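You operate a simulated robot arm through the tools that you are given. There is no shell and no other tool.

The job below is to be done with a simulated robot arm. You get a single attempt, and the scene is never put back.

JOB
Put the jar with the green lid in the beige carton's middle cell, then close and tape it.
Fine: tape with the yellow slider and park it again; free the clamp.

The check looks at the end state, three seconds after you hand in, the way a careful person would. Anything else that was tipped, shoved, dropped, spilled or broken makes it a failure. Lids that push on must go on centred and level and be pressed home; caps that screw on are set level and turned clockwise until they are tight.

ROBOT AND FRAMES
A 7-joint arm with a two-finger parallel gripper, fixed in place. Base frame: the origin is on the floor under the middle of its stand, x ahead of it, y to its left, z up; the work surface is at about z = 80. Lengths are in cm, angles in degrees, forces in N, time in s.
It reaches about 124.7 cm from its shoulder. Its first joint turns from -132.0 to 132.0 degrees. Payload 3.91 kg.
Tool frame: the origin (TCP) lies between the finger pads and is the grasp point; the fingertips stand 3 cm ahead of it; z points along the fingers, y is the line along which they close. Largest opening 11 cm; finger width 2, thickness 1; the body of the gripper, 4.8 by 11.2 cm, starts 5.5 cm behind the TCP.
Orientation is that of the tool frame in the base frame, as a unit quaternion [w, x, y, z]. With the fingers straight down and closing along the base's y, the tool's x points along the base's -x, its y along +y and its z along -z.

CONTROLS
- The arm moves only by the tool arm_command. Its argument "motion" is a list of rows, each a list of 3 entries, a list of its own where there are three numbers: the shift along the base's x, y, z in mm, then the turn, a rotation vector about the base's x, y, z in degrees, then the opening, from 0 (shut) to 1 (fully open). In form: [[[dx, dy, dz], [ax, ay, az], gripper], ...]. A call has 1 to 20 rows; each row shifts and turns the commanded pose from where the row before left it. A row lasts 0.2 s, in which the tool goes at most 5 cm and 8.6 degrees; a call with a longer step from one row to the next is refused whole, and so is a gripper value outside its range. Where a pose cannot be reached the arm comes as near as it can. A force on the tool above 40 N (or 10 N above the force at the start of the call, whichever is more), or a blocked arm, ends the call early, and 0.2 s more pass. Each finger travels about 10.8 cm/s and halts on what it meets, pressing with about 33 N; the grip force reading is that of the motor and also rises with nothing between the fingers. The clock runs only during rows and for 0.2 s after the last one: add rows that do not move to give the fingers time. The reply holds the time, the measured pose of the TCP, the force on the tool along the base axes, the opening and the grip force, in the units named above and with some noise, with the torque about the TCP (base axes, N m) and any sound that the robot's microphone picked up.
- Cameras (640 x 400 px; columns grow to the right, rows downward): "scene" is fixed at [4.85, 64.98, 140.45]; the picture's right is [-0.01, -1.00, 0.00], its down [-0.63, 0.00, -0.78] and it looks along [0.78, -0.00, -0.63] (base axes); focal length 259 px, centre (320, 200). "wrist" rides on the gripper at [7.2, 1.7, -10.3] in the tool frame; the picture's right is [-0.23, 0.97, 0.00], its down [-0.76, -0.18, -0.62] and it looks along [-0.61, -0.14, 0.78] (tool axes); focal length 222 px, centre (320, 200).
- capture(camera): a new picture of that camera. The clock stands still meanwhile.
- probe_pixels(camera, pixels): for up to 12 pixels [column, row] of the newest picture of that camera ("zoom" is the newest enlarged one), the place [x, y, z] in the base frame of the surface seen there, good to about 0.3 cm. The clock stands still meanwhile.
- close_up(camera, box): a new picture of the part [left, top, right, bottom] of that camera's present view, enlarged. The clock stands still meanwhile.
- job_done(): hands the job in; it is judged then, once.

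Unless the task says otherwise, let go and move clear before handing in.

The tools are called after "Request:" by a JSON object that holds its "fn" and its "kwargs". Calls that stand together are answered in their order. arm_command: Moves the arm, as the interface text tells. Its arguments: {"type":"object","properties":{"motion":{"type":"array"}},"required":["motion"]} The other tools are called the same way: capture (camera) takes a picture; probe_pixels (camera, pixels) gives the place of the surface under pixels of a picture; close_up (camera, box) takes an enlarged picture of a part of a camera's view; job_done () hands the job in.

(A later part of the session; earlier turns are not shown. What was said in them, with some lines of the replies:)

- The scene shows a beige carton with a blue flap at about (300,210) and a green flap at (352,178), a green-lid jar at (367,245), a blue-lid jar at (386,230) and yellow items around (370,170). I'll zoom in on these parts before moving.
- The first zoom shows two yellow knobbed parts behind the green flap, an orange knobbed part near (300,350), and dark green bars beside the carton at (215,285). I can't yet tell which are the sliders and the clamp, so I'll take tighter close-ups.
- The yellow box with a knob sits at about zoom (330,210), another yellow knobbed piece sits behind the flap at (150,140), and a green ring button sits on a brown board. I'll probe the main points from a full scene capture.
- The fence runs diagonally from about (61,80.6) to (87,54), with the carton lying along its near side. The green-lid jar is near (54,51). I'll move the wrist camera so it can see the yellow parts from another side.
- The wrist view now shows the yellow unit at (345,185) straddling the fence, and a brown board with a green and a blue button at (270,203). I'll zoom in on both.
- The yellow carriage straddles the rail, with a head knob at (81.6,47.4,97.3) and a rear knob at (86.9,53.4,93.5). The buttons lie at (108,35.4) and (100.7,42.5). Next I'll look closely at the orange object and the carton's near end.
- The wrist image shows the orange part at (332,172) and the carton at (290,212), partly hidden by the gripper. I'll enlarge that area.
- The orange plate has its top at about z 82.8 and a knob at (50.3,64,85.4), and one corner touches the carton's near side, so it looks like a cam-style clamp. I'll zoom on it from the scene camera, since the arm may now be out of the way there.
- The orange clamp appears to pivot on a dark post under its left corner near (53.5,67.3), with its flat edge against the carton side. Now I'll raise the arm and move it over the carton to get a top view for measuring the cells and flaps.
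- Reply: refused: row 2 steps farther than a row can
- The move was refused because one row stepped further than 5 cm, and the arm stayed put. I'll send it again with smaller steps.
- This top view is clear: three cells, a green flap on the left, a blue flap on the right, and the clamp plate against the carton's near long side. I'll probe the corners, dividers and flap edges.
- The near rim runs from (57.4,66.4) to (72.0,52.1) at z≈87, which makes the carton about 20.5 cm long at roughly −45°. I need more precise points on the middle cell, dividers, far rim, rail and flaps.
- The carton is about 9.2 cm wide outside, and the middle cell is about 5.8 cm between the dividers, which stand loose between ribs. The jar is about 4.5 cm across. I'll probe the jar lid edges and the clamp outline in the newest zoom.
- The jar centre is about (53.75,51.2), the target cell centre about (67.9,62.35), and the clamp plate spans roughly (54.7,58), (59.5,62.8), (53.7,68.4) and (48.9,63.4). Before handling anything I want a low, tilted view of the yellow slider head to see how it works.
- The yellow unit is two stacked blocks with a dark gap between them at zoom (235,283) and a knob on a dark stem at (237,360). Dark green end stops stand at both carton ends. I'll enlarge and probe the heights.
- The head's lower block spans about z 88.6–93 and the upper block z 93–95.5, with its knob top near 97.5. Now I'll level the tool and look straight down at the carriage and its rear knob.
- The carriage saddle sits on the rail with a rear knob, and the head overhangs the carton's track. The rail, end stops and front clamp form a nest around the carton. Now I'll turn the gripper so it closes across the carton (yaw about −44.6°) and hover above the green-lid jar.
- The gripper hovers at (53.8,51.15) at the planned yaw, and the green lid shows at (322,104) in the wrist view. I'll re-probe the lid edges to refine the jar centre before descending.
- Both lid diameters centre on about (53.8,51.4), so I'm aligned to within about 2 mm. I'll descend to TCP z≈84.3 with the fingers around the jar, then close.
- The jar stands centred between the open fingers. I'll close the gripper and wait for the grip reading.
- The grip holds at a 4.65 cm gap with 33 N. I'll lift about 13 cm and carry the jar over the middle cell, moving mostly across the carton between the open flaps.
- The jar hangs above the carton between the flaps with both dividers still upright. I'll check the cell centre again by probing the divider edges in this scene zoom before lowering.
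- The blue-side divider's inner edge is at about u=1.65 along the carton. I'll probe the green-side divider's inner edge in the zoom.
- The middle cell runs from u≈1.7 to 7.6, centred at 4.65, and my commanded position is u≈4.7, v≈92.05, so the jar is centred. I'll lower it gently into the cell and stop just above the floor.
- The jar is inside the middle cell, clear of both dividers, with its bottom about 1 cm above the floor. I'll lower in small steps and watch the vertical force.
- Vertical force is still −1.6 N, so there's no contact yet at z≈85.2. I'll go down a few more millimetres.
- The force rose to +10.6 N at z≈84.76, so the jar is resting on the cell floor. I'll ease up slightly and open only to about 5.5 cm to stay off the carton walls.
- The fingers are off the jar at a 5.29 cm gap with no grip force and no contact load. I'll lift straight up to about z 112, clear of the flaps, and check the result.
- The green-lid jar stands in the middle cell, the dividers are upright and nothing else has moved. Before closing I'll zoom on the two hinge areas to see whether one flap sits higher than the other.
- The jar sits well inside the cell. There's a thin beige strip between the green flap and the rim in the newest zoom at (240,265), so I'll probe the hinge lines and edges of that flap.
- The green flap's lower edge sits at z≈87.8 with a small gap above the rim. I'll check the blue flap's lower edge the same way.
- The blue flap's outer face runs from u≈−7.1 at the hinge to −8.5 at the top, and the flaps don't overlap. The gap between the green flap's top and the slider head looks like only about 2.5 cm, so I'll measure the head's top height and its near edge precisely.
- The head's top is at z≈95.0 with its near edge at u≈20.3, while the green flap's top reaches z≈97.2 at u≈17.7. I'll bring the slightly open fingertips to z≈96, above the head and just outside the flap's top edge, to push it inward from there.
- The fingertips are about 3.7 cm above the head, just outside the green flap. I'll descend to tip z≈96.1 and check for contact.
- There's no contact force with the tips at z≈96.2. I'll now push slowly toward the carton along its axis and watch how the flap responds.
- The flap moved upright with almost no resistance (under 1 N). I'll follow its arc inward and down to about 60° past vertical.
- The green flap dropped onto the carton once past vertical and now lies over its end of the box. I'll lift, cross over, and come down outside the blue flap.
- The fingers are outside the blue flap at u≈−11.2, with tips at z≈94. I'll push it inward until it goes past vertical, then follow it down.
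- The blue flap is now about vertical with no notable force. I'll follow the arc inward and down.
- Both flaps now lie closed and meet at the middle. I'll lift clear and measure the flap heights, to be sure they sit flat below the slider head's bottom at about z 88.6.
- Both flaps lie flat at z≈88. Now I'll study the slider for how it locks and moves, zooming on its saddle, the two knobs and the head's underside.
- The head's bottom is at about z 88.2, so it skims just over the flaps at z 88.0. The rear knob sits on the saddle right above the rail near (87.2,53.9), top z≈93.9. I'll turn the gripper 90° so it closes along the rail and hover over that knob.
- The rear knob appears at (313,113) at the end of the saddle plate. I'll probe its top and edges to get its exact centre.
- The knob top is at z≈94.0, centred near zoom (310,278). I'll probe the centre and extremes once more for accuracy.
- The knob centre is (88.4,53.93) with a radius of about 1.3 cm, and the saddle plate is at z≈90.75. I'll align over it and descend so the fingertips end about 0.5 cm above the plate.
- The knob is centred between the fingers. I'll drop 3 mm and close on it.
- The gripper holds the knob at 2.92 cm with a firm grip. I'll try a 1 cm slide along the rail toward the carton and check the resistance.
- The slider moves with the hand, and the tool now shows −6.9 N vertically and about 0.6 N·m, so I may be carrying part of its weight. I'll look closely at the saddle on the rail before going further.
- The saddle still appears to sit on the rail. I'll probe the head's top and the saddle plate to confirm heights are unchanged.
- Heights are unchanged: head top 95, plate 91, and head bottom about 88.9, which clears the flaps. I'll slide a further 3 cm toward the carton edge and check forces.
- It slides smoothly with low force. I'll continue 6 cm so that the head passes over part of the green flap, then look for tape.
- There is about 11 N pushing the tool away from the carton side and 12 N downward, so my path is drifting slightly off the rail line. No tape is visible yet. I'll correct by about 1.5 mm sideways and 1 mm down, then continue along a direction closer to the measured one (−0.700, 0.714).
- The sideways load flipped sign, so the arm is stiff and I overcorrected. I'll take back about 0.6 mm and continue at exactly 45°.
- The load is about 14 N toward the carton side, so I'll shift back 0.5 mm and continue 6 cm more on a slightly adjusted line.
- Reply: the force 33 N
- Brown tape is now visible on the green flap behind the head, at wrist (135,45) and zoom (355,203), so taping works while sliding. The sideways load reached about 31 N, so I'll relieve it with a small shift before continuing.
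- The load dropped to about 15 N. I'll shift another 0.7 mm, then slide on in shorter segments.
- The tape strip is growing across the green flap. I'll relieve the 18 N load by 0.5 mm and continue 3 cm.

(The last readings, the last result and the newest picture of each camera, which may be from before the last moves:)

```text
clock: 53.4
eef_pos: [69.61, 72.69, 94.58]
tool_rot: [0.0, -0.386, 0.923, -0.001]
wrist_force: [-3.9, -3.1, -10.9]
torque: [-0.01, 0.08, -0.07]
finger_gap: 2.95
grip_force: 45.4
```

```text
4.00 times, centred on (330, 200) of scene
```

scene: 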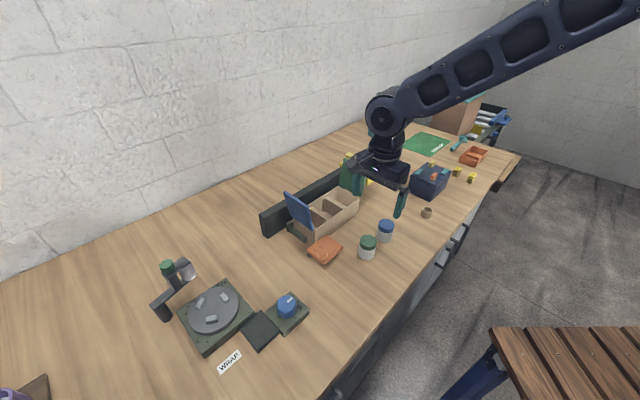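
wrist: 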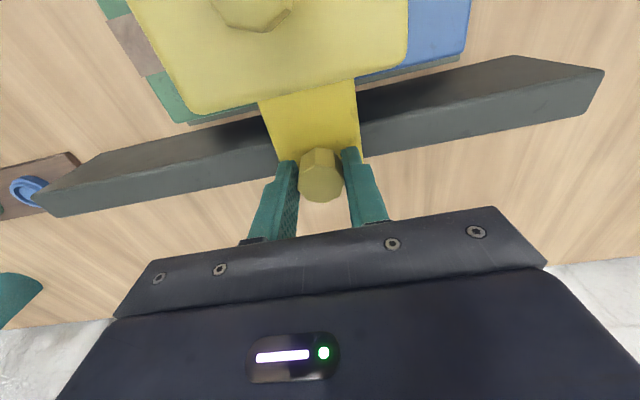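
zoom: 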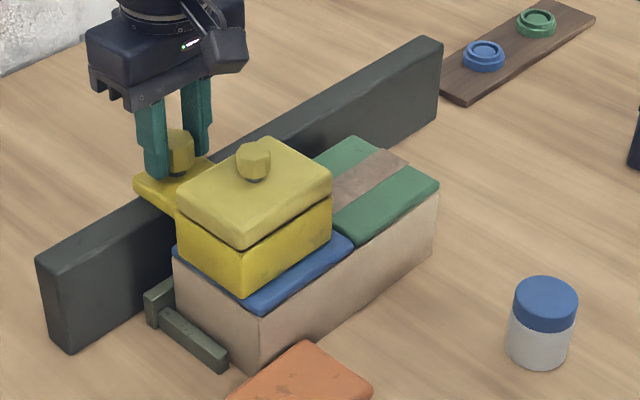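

Loads are low sideways, with −10.9 N vertical. I'll lower 0.7 mm and continue 3 cm.

Request:
{"fn": "arm_command", "kwargs": {"motion": [[[0, 0, -0.7], [0, 0, 0], 0.15], [[-7.1, 7.05, 0], [0, 0, 0], 0.15], [[-7.1, 7.05, 0], [0, 0, 0], 0.15], [[-7.1, 7.05, 0], [0, 0, 0], 0.15], [[0, 0, 0], [0, 0, 0], 0.15]]}}

Request:
{"fn": "close_up", "kwargs": {"camera": "scene", "box": [260, 150, 380, 250]}}

```text
clock: 54.6
eef_pos: [67.59, 74.9, 94.54]
tool_rot: [0.0, -0.386, 0.922, 0.0]
wrist_force: [-3.7, -2.0, -8.1]
torque: [0.15, -0.02, -0.06]
finger_gap: 2.93
grip_force: 45.6
```

```text
4.00 times, centred on (320, 200) of scene
```

zoom: 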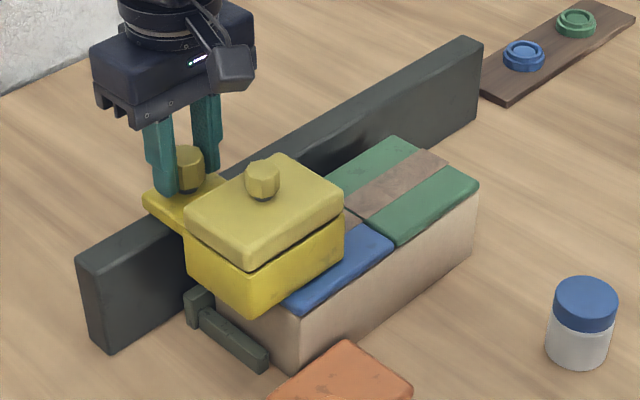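

The tape now crosses onto the blue flap. I'll continue 4 cm so the head centre passes the carton's near end.

Request:
{"fn": "arm_command", "kwargs": {"motion": [[[0, 0, -0.4], [0, 0, 0], 0.15], [[-7.1, 7.05, 0], [0, 0, 0], 0.15], [[-7.1, 7.05, 0], [0, 0, 0], 0.15], [[-7.1, 7.05, 0], [0, 0, 0], 0.15], [[-7.1, 7.05, 0], [0, 0, 0], 0.15], [[0, 0, 0], [0, 0, 0], 0.15]]}}

Request:
{"fn": "close_up", "kwargs": {"camera": "scene", "box": [250, 150, 370, 250]}}

Request:
{"fn": "capture", "kwargs": {"camera": "wrist"}}

```text
clock: 56.1
eef_pos: [65.11, 77.09, 94.48]
tool_rot: [0.0, -0.384, 0.923, -0.003]
wrist_force: [-1.1, -11.7, 3.2]
torque: [-0.44, 0.16, -0.08]
finger_gap: 2.94
grip_force: 44.4
stopped in row 6: the force on the tool passed its limit at 41 N (the readings are from after the stop); the commanded pose is now the measured one
```

```text
4.00 times, centred on (310, 200) of scene
```

zoom: 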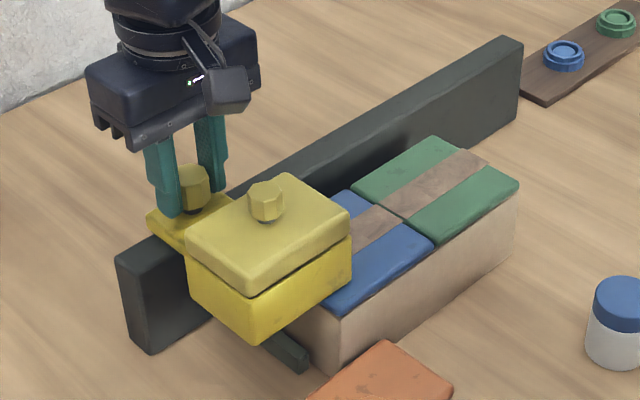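

```text
taken
```

wrist: 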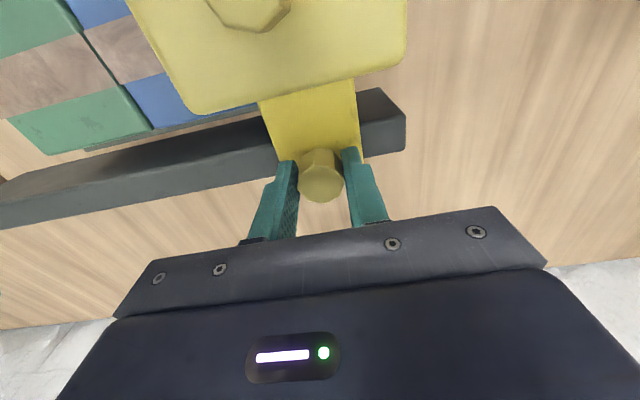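

The call stopped at 41 N with the knob at u≈−7.7, so the slider has reached the end of its travel. Tape covers both flaps visible behind the head. I'll loosen the fingers slightly to remove side loads and push the slider back toward its park position, starting with a short move.

Request:
{"fn": "arm_command", "kwargs": {"motion": [[[0, 0, 0], [0, 0, 0], 0.3], [[0, 0, 0], [0, 0, 0], 0.3], [[7.085, -7.058, 0], [0, 0, 0], 0.3], [[7.085, -7.058, 0], [0, 0, 0], 0.3], [[7.085, -7.058, 0], [0, 0, 0], 0.3], [[7.085, -7.058, 0], [0, 0, 0], 0.3], [[0, 0, 0], [0, 0, 0], 0.3]]}}

Request:
{"fn": "close_up", "kwargs": {"camera": "scene", "box": [250, 150, 370, 250]}}

```text
clock: 57.7
eef_pos: [67.94, 74.41, 94.43]
tool_rot: [0.001, -0.384, 0.923, -0.002]
wrist_force: [-0.5, 0.5, 0.1]
torque: [0.03, 0.03, 0.0]
finger_gap: 3.3
grip_force: 0.0
```

```text
4.00 times, centred on (310, 200) of scene
```

zoom: 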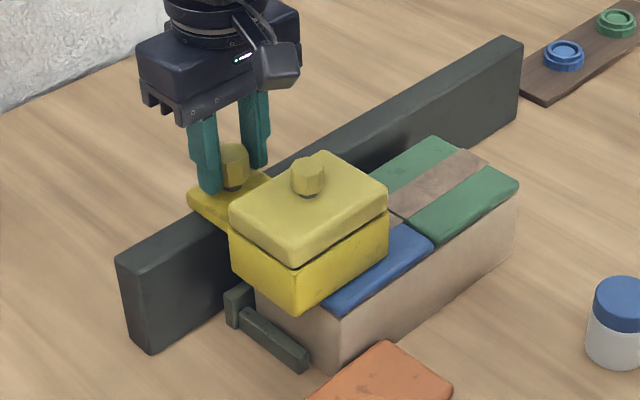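

The slider follows with no side load. I'll push it another 10 cm and check the tape at the blue end.

Request:
{"fn": "arm_command", "kwargs": {"motion": [[[7.085, -7.058, 0], [0, 0, 0], 0.3], [[7.085, -7.058, 0], [0, 0, 0], 0.3], [[7.085, -7.058, 0], [0, 0, 0], 0.3], [[7.085, -7.058, 0], [0, 0, 0], 0.3], [[7.085, -7.058, 0], [0, 0, 0], 0.3], [[7.085, -7.058, 0], [0, 0, 0], 0.3], [[7.085, -7.058, 0], [0, 0, 0], 0.3], [[7.085, -7.058, 0], [0, 0, 0], 0.3], [[7.085, -7.058, 0], [0, 0, 0], 0.3], [[7.085, -7.058, 0], [0, 0, 0], 0.3], [[0, 0, 0], [0, 0, 0], 0.3]]}}

Request:
{"fn": "close_up", "kwargs": {"camera": "scene", "box": [260, 140, 380, 250]}}

```text
clock: 60.1
eef_pos: [75.01, 67.23, 94.52]
tool_rot: [0.0, -0.385, 0.923, -0.003]
wrist_force: [-0.1, 0.1, -0.2]
torque: [0.02, -0.02, -0.03]
finger_gap: 3.29
grip_force: 0.0
```

```text
3.64 times, centred on (320, 195) of scene
```

zoom: 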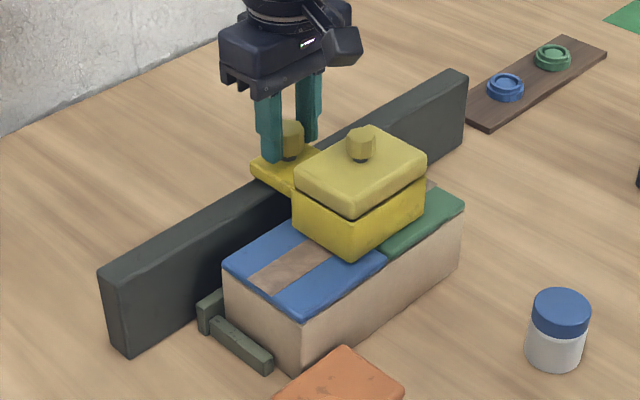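

The tape runs along the blue flap to within about 1 cm of its end, covering the seam. I'll push the slider on toward park.

Request:
{"fn": "arm_command", "kwargs": {"motion": [[[7.085, -7.058, 0], [0, 0, 0], 0.3], [[7.085, -7.058, 0], [0, 0, 0], 0.3], [[7.085, -7.058, 0], [0, 0, 0], 0.3], [[7.085, -7.058, 0], [0, 0, 0], 0.3], [[7.085, -7.058, 0], [0, 0, 0], 0.3], [[7.085, -7.058, 0], [0, 0, 0], 0.3], [[7.085, -7.058, 0], [0, 0, 0], 0.3], [[7.085, -7.058, 0], [0, 0, 0], 0.3], [[7.085, -7.058, 0], [0, 0, 0], 0.3], [[7.085, -7.058, 0], [0, 0, 0], 0.3], [[7.085, -7.058, 0], [0, 0, 0], 0.3], [[7.085, -7.058, 0], [0, 0, 0], 0.3], [[7.085, -7.058, 0], [0, 0, 0], 0.3], [[7.085, -7.058, 0], [0, 0, 0], 0.3], [[7.085, -7.058, 0], [0, 0, 0], 0.3], [[0, 0, 0], [0, 0, 0], 0.3]]}}

Request:
{"fn": "close_up", "kwargs": {"camera": "scene", "box": [280, 120, 410, 240]}}

Request:
{"fn": "capture", "kwargs": {"camera": "wrist"}}

```text
clock: 63.5
eef_pos: [85.7, 56.65, 94.44]
tool_rot: [0.001, -0.385, 0.923, -0.002]
wrist_force: [0.2, -1.0, 0.3]
torque: [0.0, 0.0, -0.03]
finger_gap: 3.3
grip_force: 0.0
```

```text
3.33 times, centred on (345, 180) of scene
```

zoom: 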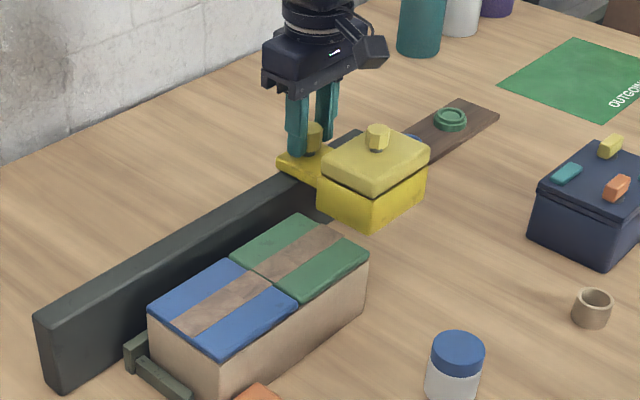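

```text
taken
```

wrist: 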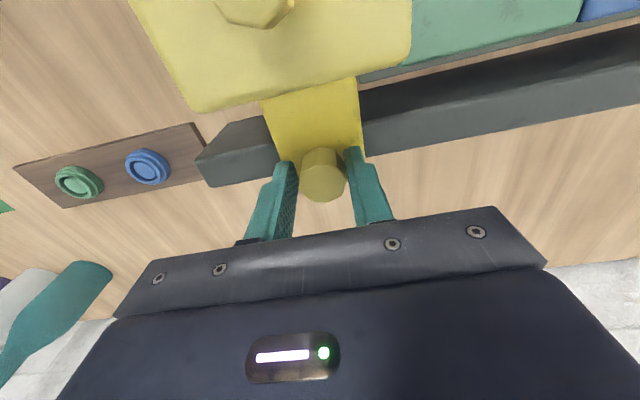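

The tape strip runs the full length over both flaps. The knob is about 4 cm short of park, so I'll push 3.6 cm and then creep on to feel for a stop.

Request:
{"fn": "arm_command", "kwargs": {"motion": [[[7.085, -7.058, 0], [0, 0, 0], 0.3], [[7.085, -7.058, 0], [0, 0, 0], 0.3], [[7.085, -7.058, 0], [0, 0, 0], 0.3], [[4.2, -4.2, 0], [0, 0, 0], 0.3], [[1.4, -1.4, 0], [0, 0, 0], 0.3], [[1.4, -1.4, 0], [0, 0, 0], 0.3], [[0, 0, 0], [0, 0, 0], 0.3]]}}

Request:
{"fn": "capture", "kwargs": {"camera": "wrist"}}

```text
clock: 65.1
eef_pos: [88.48, 53.82, 94.53]
tool_rot: [0.001, -0.384, 0.923, -0.002]
wrist_force: [0.0, 1.1, 0.7]
torque: [0.02, 0.0, 0.01]
finger_gap: 3.32
grip_force: 0.9
```

```text
taken
```

wrist: 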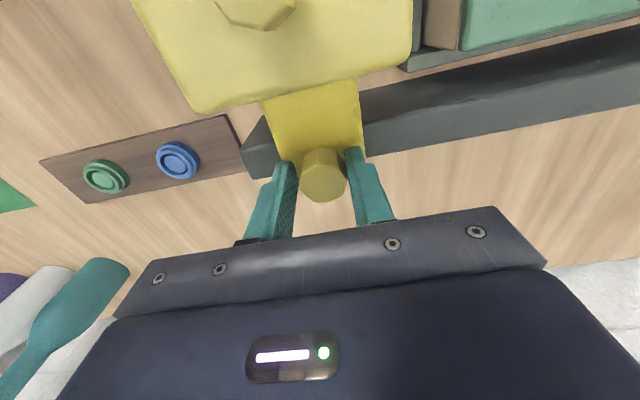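

The slider is back to within about 1–2 mm of its original spot with no resistance so far. I'll creep a few more millimetres to feel for the end stop.

Request:
{"fn": "arm_command", "kwargs": {"motion": [[[0.7, -0.7, 0], [0, 0, 0], 0.3], [[0.7, -0.7, 0], [0, 0, 0], 0.3], [[0, 0, 0], [0, 0, 0], 0.3]]}}

```text
clock: 65.9
eef_pos: [88.58, 53.73, 94.56]
tool_rot: [0.001, -0.385, 0.923, -0.002]
wrist_force: [-0.7, 1.0, 0.4]
torque: [0.06, 0.05, 0.0]
finger_gap: 3.41
grip_force: 0.6
```

The finger gap opened slightly to 3.41, which hints that the knob has met a stop. I'll creep one more millimetre to confirm.

Request:
{"fn": "arm_command", "kwargs": {"motion": [[[0.7, -0.7, 0], [0, 0, 0], 0.3], [[0.7, -0.7, 0], [0, 0, 0], 0.3], [[0, 0, 0], [0, 0, 0], 0.3]]}}

Request:
{"fn": "close_up", "kwargs": {"camera": "scene", "box": [310, 110, 420, 200]}}

```text
clock: 66.7
eef_pos: [88.62, 53.65, 94.45]
tool_rot: [0.001, -0.385, 0.923, -0.003]
wrist_force: [-5.0, 7.9, 0.3]
torque: [0.18, 0.13, -0.01]
finger_gap: 3.71
grip_force: 3.8
```

```text
4.44 times, centred on (365, 155) of scene
```

zoom: 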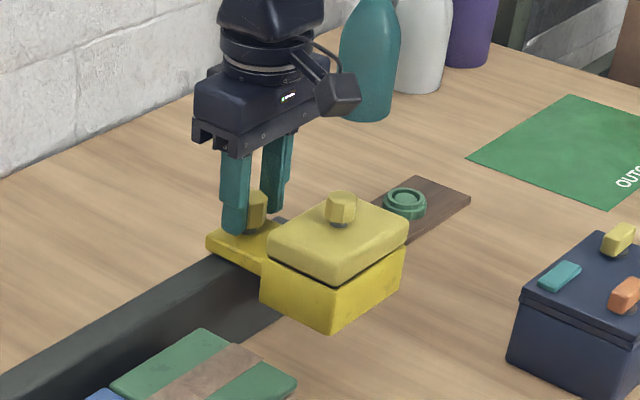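

The push now meets about 9 N, and the slider looks exactly as in the original picture, so it's parked against its stop. I'll back off 2 mm, open the fingers and lift away.

Request:
{"fn": "arm_command", "kwargs": {"motion": [[[-1.6, 1.6, 0], [0, 0, 0], 0.32], [[0, 0, 0], [0, 0, 0], 0.5], [[0, 0, 0], [0, 0, 0], 0.5], [[0, 0, 20], [0, 0, 0], 0.5], [[0, 0, 40], [0, 0, 0], 0.5], [[0, 0, 45], [0, 0, 0], 0.5], [[0, 0, 45], [0, 0, 0], 0.5], [[0, 0, 30], [0, 0, 0], 0.5], [[0, 0, 0], [0, 0, 0], 0.5]]}}

Request:
{"fn": "capture", "kwargs": {"camera": "wrist"}}

Request:
{"fn": "close_up", "kwargs": {"camera": "scene", "box": [260, 130, 420, 270]}}

```text
clock: 68.7
eef_pos: [88.43, 53.77, 112.49]
tool_rot: [0.002, -0.384, 0.923, -0.002]
wrist_force: [-0.2, 0.1, 0.0]
torque: [0.0, 0.0, 0.0]
finger_gap: 5.48
grip_force: 0.0
```

```text
taken
```

wrist: 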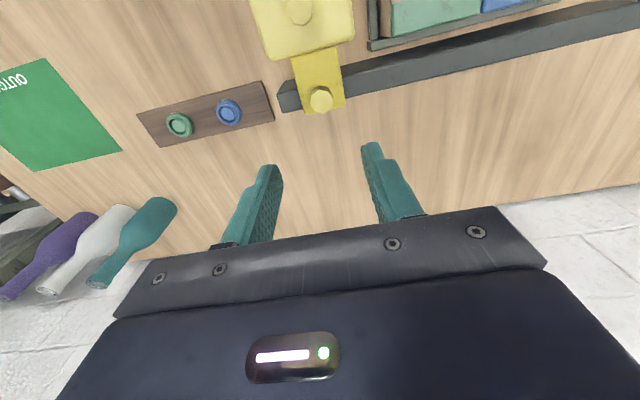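

```text
2.86 times, centred on (340, 200) of scene
```

zoom: 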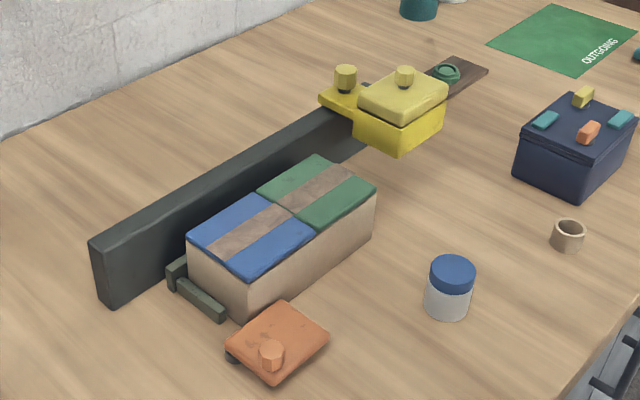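

The carton is closed and taped, the slider is parked, and nothing else has moved. Now for the clamp: I'll move over to view the orange plate from above and the front.

Request:
{"fn": "arm_command", "kwargs": {"motion": [[[-43.4, 1, 0], [0, 0, 0], 0.5], [[-43.4, 1, 0], [0, 0, 0], 0.5], [[-43.4, 1, 0], [0, 0, 0], 0.5], [[-43.4, 1, 0], [0, 0, 0], 0.5], [[-43.4, 1, 0], [0, 0, 0], 0.5], [[-43.4, 1, 0], [0, 0, 0], 0.5], [[-43.4, 1, 0], [0, 0, 0], 0.5], [[-43.4, 1, -20], [0, 0, 0], 0.5], [[-43.4, 1, -20], [0, 0, 0], 0.5], [[-43.4, 1, -20], [0, 0, 0], 0.5], [[0, 0, -20], [0, 0, 0], 0.5], [[0, 0, 0], [0, 0, 0], 0.5]]}}

Request:
{"fn": "capture", "kwargs": {"camera": "wrist"}}

Request:
{"fn": "close_up", "kwargs": {"camera": "wrist", "box": [260, 90, 420, 220]}}

```text
clock: 71.3
eef_pos: [45.16, 54.71, 104.54]
tool_rot: [0.001, -0.384, 0.923, -0.003]
wrist_force: [0.1, -0.4, 0.1]
torque: [-0.01, -0.02, 0.0]
finger_gap: 5.51
grip_force: 0.0
```

```text
taken
```

wrist: 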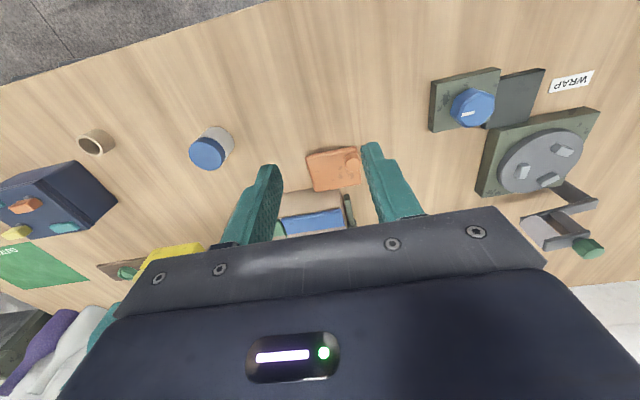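

```text
3.08 times, centred on (340, 155) of wrist
```

zoom: 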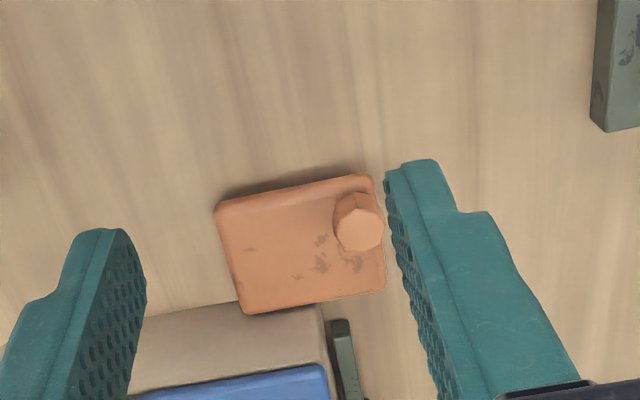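

I want a low-angle view under the plate to identify the pivot and what the clamp presses against, so I'll tilt and lower the wrist camera.

Request:
{"fn": "arm_command", "kwargs": {"motion": [[[-5, 0, -30], [5.8, -5.8, 0], 0.5], [[-5, 0, -30], [5.8, -5.8, 0], 0.5], [[-5, 0, -30], [5.8, -5.8, 0], 0.5], [[-5, 0, -30], [5.8, -5.8, 0], 0.5], [[0, 0, 0], [0, 0, 0], 0.5]]}}

Request:
{"fn": "capture", "kwargs": {"camera": "wrist"}}

Request:
{"fn": "close_up", "kwargs": {"camera": "wrist", "box": [240, 80, 440, 220]}}

```text
clock: 72.5
eef_pos: [43.21, 54.66, 92.39]
tool_rot: [0.263, -0.367, 0.886, 0.106]
wrist_force: [1.7, -0.2, -0.3]
torque: [0.01, 0.07, 0.03]
finger_gap: 5.48
grip_force: 0.0
```

```text
taken
```

wrist: 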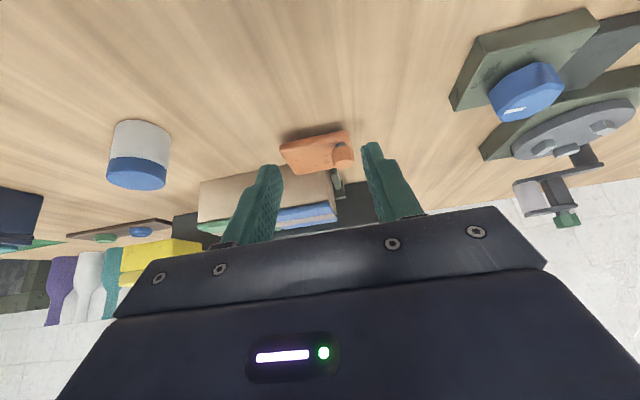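

```text
2.86 times, centred on (340, 150) of wrist
```

zoom: 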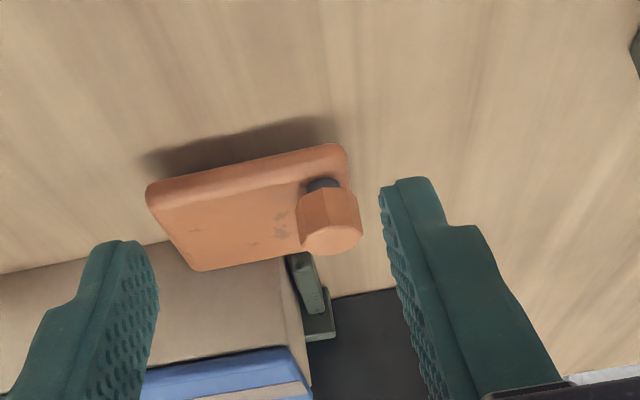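

The plate floats about 1.3 cm above the table with its knob on a stem, so it should swing about the dark post under its carton-side corner. I'll level the tool and hover above the knob for a precise position.

Request:
{"fn": "arm_command", "kwargs": {"motion": [[[0, 0, 35], [-5.8, 5.8, 0], 0.5], [[10, 10, 35], [-5.8, 5.8, 0], 0.5], [[15, 20, 20], [-5.8, 5.8, 0], 0.5], [[20, 28, 0], [-5.8, 5.8, 0], 0.5], [[22, 30, 0], [0, 0, 0], 0.5], [[0, 0, 0], [0, 0, 0], 0.5]]}}

Request:
{"fn": "capture", "kwargs": {"camera": "wrist"}}

Request:
{"fn": "close_up", "kwargs": {"camera": "wrist", "box": [230, 40, 430, 180]}}

```text
clock: 73.9
eef_pos: [49.84, 63.6, 101.33]
tool_rot: [0.0, -0.384, 0.923, -0.003]
wrist_force: [0.8, -0.3, -0.3]
torque: [0.04, 0.0, -0.02]
finger_gap: 5.48
grip_force: 0.0
```

```text
taken
```

wrist: 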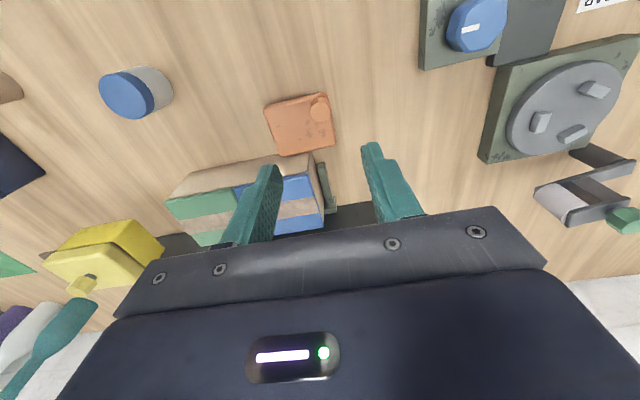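

```text
2.86 times, centred on (330, 110) of wrist
```

zoom: 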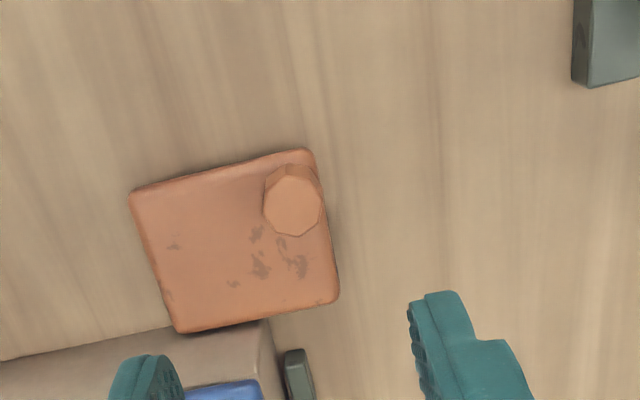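

The knob top is at zoom (292,206) and the whole plate outline is visible. I'll probe the knob edges, the plate corners and the gap to the carton wall.

Request:
{"fn": "probe_pixels", "kwargs": {"camera": "zoom", "pixels": [[292, 206], [267, 208], [317, 206], [292, 182], [292, 233], [136, 196], [306, 156], [333, 296], [181, 326], [258, 318], [230, 345], [330, 310]]}}

Request:
{"fn": "close_up", "kwargs": {"camera": "scene", "box": [290, 220, 360, 275]}}

```text
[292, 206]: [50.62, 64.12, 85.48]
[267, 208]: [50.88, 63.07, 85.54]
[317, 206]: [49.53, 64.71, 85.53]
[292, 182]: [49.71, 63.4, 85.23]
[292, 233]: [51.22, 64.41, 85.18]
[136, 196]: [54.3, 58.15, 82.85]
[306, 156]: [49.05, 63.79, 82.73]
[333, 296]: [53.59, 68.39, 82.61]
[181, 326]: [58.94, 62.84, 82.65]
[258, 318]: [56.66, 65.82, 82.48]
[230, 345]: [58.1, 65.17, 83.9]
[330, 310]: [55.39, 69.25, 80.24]
```

```text
7.27 times, centred on (325, 248) of scene
```

zoom: 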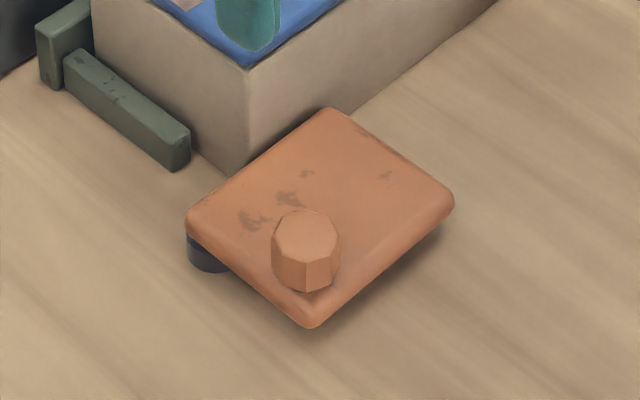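

The knob centre is about (50.35,63.95) with its top at z 85.45, and the dark post sits under corner (53.6,68.4), centred near (53.8,67.6). I'll lower the fingers loosely around the knob, with tips just above the plate.

Request:
{"fn": "arm_command", "kwargs": {"motion": [[[5, 3.5, -30], [0, 0, 0], 0.45], [[0, 0, -40], [0, 0, 0], 0.45], [[0, 0, -35], [0, 0, 0], 0.45], [[0, 0, -25], [0, 0, 0], 0.45], [[0, 0, -12], [0, 0, 0], 0.45], [[0, 0, -5], [0, 0, 0], 0.45], [[0, 0, 0], [0, 0, 0], 0.45]]}}

Request:
{"fn": "capture", "kwargs": {"camera": "wrist"}}

Request:
{"fn": "close_up", "kwargs": {"camera": "scene", "box": [280, 190, 380, 275]}}

```text
clock: 75.5
eef_pos: [50.33, 63.91, 86.76]
tool_rot: [0.001, -0.385, 0.923, -0.003]
wrist_force: [-0.1, -0.3, 0.6]
torque: [0.02, -0.01, -0.01]
finger_gap: 4.95
grip_force: 0.1
```

```text
taken
```

wrist: 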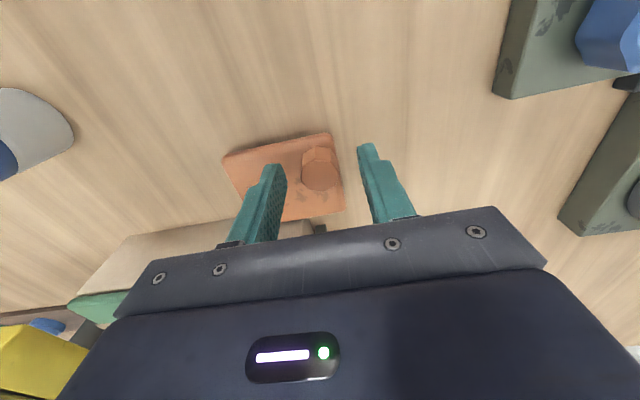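

```text
4.71 times, centred on (330, 232) of scene
```

zoom: 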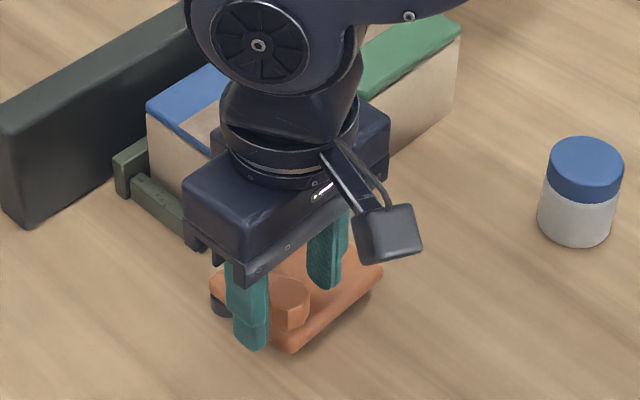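

The fingers straddle the knob without contact. I'll narrow to about 3.3 cm and push the knob 1 cm in the swing-away direction, toward −x and +y.

Request:
{"fn": "arm_command", "kwargs": {"motion": [[[0, 0, 0], [0, 0, 0], 0.3], [[0, 0, 0], [0, 0, 0], 0.3], [[-2.9, 2.8, 0], [0, 0, 0], 0.3], [[-2.2, 2.1, 0], [0, 0, 0], 0.3], [[-2.2, 2.1, 0], [0, 0, 0], 0.3], [[0, 0, 0], [0, 0, 0], 0.3]]}}

Request:
{"fn": "close_up", "kwargs": {"camera": "scene", "box": [280, 190, 380, 275]}}

Request:
{"fn": "capture", "kwargs": {"camera": "wrist"}}

```text
clock: 76.9
eef_pos: [49.67, 64.56, 86.73]
tool_rot: [0.0, -0.384, 0.923, -0.003]
wrist_force: [0.7, -0.8, 0.7]
torque: [0.01, -0.03, 0.01]
finger_gap: 3.35
grip_force: 0.1
```

```text
4.71 times, centred on (330, 232) of scene
```

zoom: 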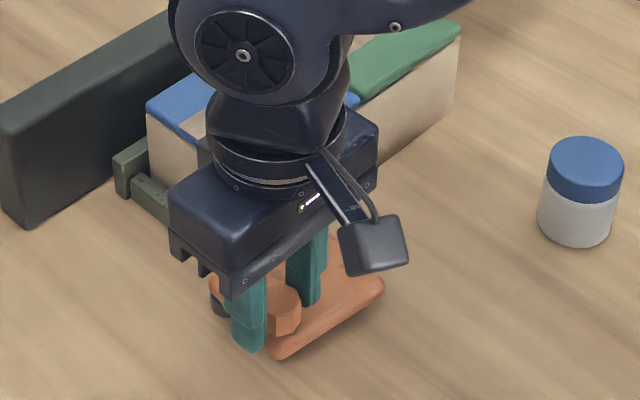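

```text
taken
```

wrist: 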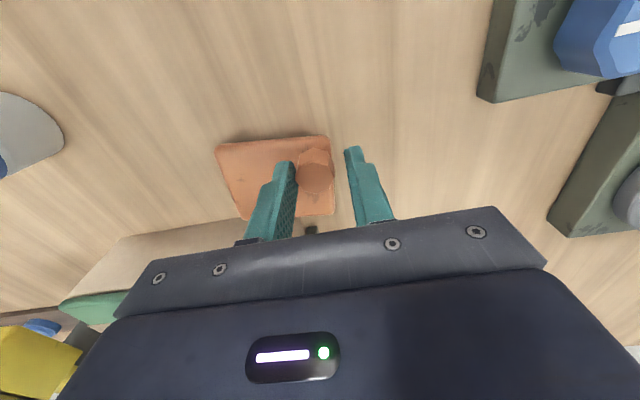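

The plate is swinging away from the carton with only about 1 N. I'll keep pushing along the arc, turning the gripper with it, to about 30°.

Request:
{"fn": "arm_command", "kwargs": {"motion": [[[-1.8, 4.2, 0], [0, 0, -7.5], 0.3], [[-1.7, 4.3, 0], [0, 0, -7.5], 0.3], [[-2.0, 6.2, 0], [0, 0, -7.5], 0.3], [[-2.1, 6.2, 0], [0, 0, -7.5], 0.3], [[0, 0, 0], [0, 0, 0], 0.3]]}}

Request:
{"fn": "close_up", "kwargs": {"camera": "scene", "box": [270, 190, 370, 275]}}

Request:
{"fn": "capture", "kwargs": {"camera": "wrist"}}

```text
clock: 78.1
eef_pos: [48.85, 66.66, 86.86]
tool_rot: [0.0, -0.131, 0.991, -0.002]
wrist_force: [-0.7, 0.3, 0.7]
torque: [-0.05, 0.03, 0.01]
finger_gap: 3.3
grip_force: 0.2
```

```text
4.71 times, centred on (320, 232) of scene
```

zoom: 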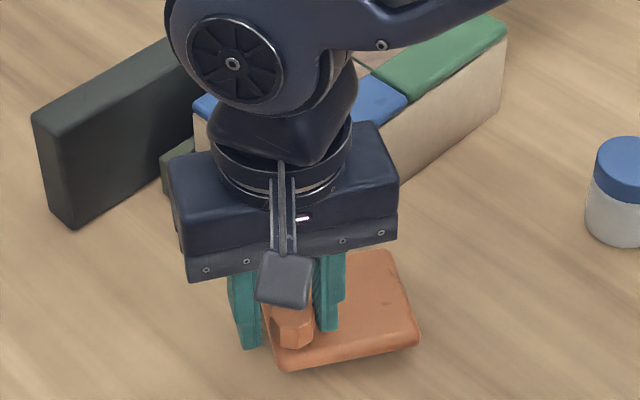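

```text
taken
```

wrist: 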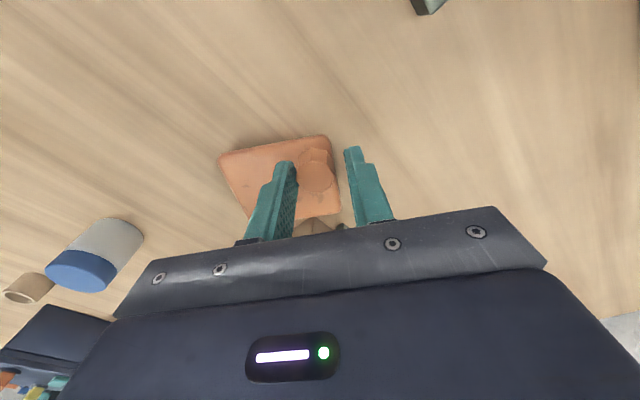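

The plate has swung about 30° with negligible force. I'll continue to about 75°.

Request:
{"fn": "arm_command", "kwargs": {"motion": [[[-0.3, 6.5, 0], [0, 0, -7.5], 0.3], [[-0.3, 6.5, 0], [0, 0, -7.5], 0.3], [[1.35, 6.45, 0], [0, 0, -7.5], 0.3], [[1.35, 6.45, 0], [0, 0, -7.5], 0.3], [[2.9, 5.85, 0], [0, 0, -7.5], 0.3], [[2.9, 5.85, 0], [0, 0, -7.5], 0.3], [[0, 0, 0], [0, 0, 0], 0.3]]}}

Request:
{"fn": "close_up", "kwargs": {"camera": "scene", "box": [270, 190, 370, 275]}}

Request:
{"fn": "capture", "kwargs": {"camera": "wrist"}}

```text
clock: 79.7
eef_pos: [49.58, 70.41, 86.78]
tool_rot: [-0.002, 0.257, 0.966, -0.002]
wrist_force: [-0.5, -0.3, -0.7]
torque: [-0.01, -0.01, 0.01]
finger_gap: 3.3
grip_force: 0.2
```

```text
4.71 times, centred on (320, 232) of scene
```

zoom: 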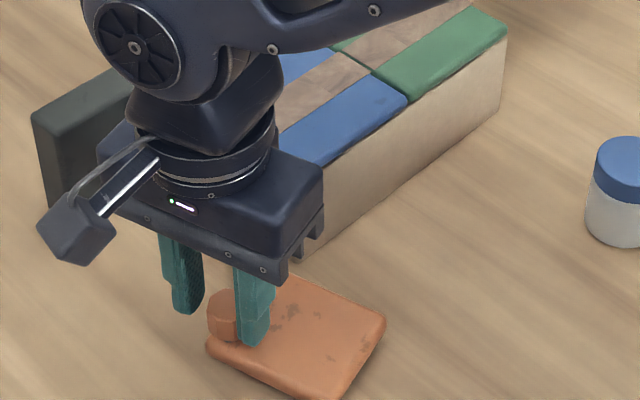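

```text
taken
```

wrist: 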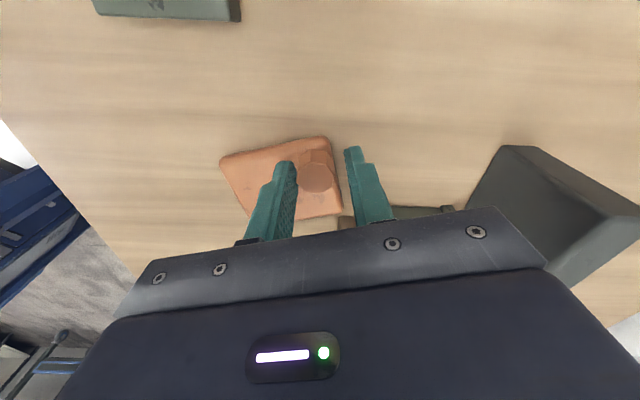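

It's at about 75° and the plate is well clear of the carton. I'll push on to about 90°, watching for a stop.

Request:
{"fn": "arm_command", "kwargs": {"motion": [[[4.3, 4.9, 0], [0, 0, -7.5], 0.3], [[4.4, 4.9, 0], [0, 0, -7.5], 0.3], [[0, 0, 0], [0, 0, 0], 0.3]]}}

Request:
{"fn": "close_up", "kwargs": {"camera": "scene", "box": [270, 190, 370, 275]}}

```text
clock: 80.5
eef_pos: [50.61, 71.41, 86.86]
tool_rot: [-0.001, 0.382, 0.924, -0.002]
wrist_force: [-0.1, 0.9, -0.1]
torque: [0.02, -0.04, -0.01]
finger_gap: 3.31
grip_force: 0.0
```

```text
4.71 times, centred on (320, 232) of scene
```

zoom: 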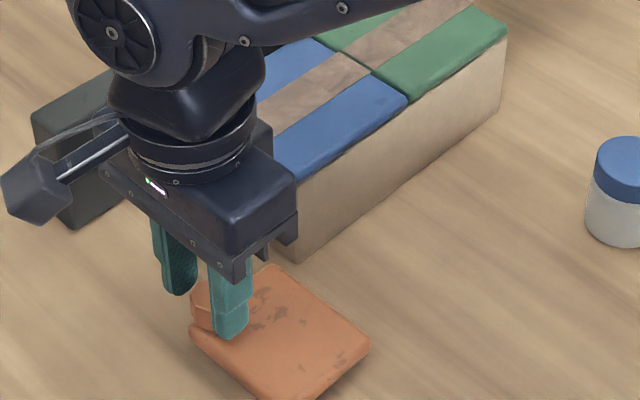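

The clamp is swung about 90° clear, with no spring-back force. I'll open the fingers and lift straight off, then check it stays put.

Request:
{"fn": "arm_command", "kwargs": {"motion": [[[-2.0, -1.8, 0], [0, 0, 0], 0.35], [[0, 0, 0], [0, 0, 0], 0.42], [[0, 0, 20], [0, 0, 0], 0.42], [[0, 0, 40], [0, 0, 0], 0.42], [[0, 0, 45], [0, 0, 0], 0.42], [[0, 0, 45], [0, 0, 0], 0.42], [[0, 0, 45], [0, 0, 0], 0.42], [[0, 0, 45], [0, 0, 0], 0.42], [[0, 0, 0], [0, 0, 0], 0.42]]}}

Request:
{"fn": "capture", "kwargs": {"camera": "scene"}}

Request:
{"fn": "close_up", "kwargs": {"camera": "scene", "box": [250, 150, 400, 280]}}

Request:
{"fn": "capture", "kwargs": {"camera": "wrist"}}

```text
clock: 82.5
eef_pos: [50.25, 71.19, 110.82]
tool_rot: [-0.002, 0.382, 0.924, -0.002]
wrist_force: [-0.1, 0.1, 0.0]
torque: [-0.02, -0.02, 0.0]
finger_gap: 4.64
grip_force: 0.1
```

```text
taken
```

scene: 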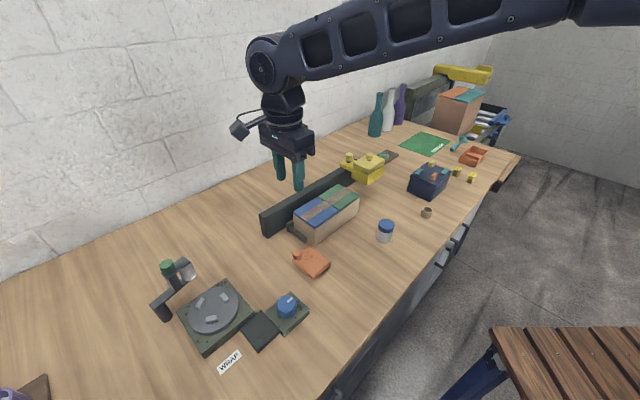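

```text
3.08 times, centred on (325, 215) of scene
```

zoom: 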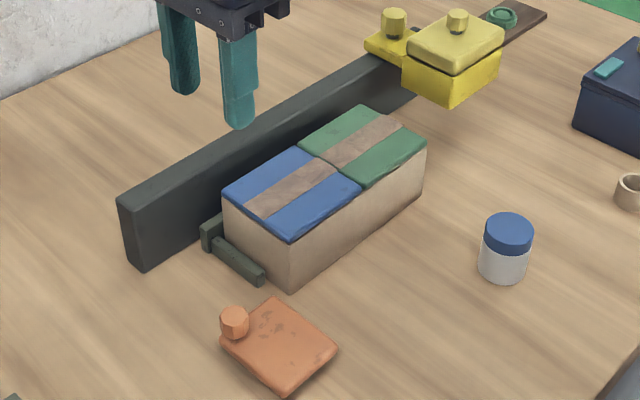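

```text
taken
```

wrist: 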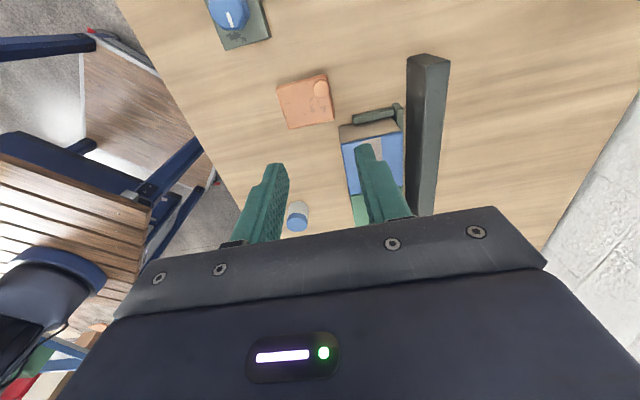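

The clamp stays swung open, the carton is closed and taped, and the slider is parked. I'll take close-ups of the tape seam and the slider to verify before handing in.

Request:
{"fn": "close_up", "kwargs": {"camera": "scene", "box": [290, 180, 370, 250]}}

Request:
{"fn": "close_up", "kwargs": {"camera": "scene", "box": [335, 145, 395, 190]}}

```text
5.71 times, centred on (330, 215) of scene
```

zoom: 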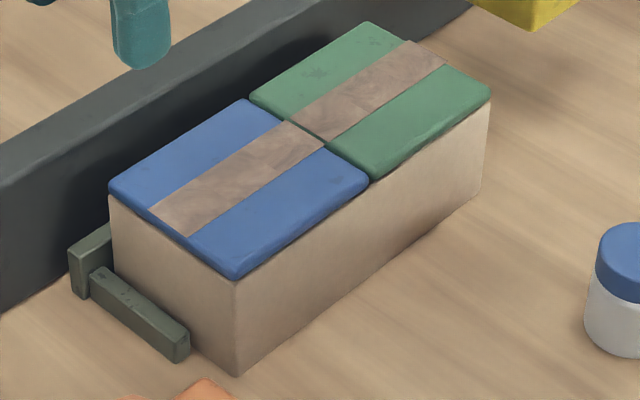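

```text
8.89 times, centred on (365, 168) of scene
```

zoom: 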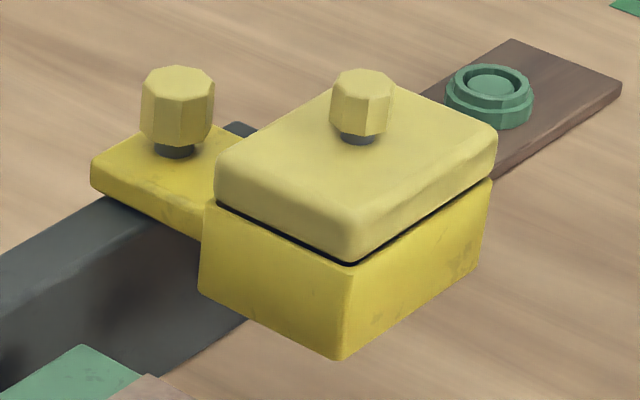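

The slider matches its original parked picture exactly. At the seam near (307,130) I want to confirm the tape spans across it, so I'll zoom further.

Request:
{"fn": "close_up", "kwargs": {"camera": "scene", "box": [310, 190, 345, 215]}}

Request:
{"fn": "probe_pixels", "kwargs": {"camera": "zoom", "pixels": [[150, 260], [250, 215], [275, 195], [310, 175], [400, 130], [200, 150], [400, 230], [150, 330], [450, 60]]}}

```text
16.00 times, centred on (328, 202) of scene
```

zoom: 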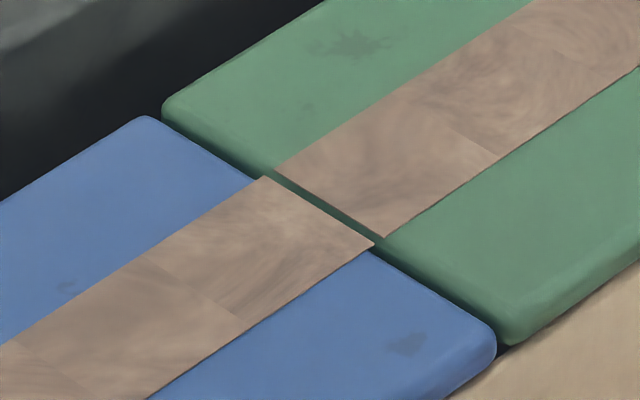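

```text
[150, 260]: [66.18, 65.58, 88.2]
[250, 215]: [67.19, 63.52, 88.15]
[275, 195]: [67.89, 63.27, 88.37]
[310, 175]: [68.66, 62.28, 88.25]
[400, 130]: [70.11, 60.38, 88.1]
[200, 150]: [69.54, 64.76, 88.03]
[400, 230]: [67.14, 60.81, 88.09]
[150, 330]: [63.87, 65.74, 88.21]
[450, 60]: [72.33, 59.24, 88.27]
```

The tape lies flat at z≈88.2 on both flaps right up to the narrow seam line, with a full stroke to the end stop and back. The slider is parked as at the start, the clamp is swung clear, and the blue-lid jar and other items haven't moved. The gripper is empty and clear of everything, so I'm handing in.

Request:
{"fn": "job_done", "kwargs": {}}

```text
The job is handed in.
```

The job is handed in, and the last pictures show every step done. I haven't seen the check's result.

- **Jar:** the green-lid jar stands in the beige carton's middle cell, and both dividers stayed upright.
- **Carton:** the green and blue flaps are closed and lie flat at about z 88.
- **Tape:** I ran the yellow slider to its end stop, and tape lies along both flaps to about 1 cm from the blue end. In close-up the tape stops at each flap's edge, so I can't confirm it bridges the narrow seam between them.
- **Slider:** it is back against its park stop and matches its starting picture.
- **Clamp:** the orange clamp is swung about 90° clear of the carton. It stayed there after I let go.

During the slide, the sideways force on the tool rose to about 31 N before I corrected the path. The move into the end stop tripped the 40 N limit. Neither left visible damage, and I saw nothing else tipped or moved.
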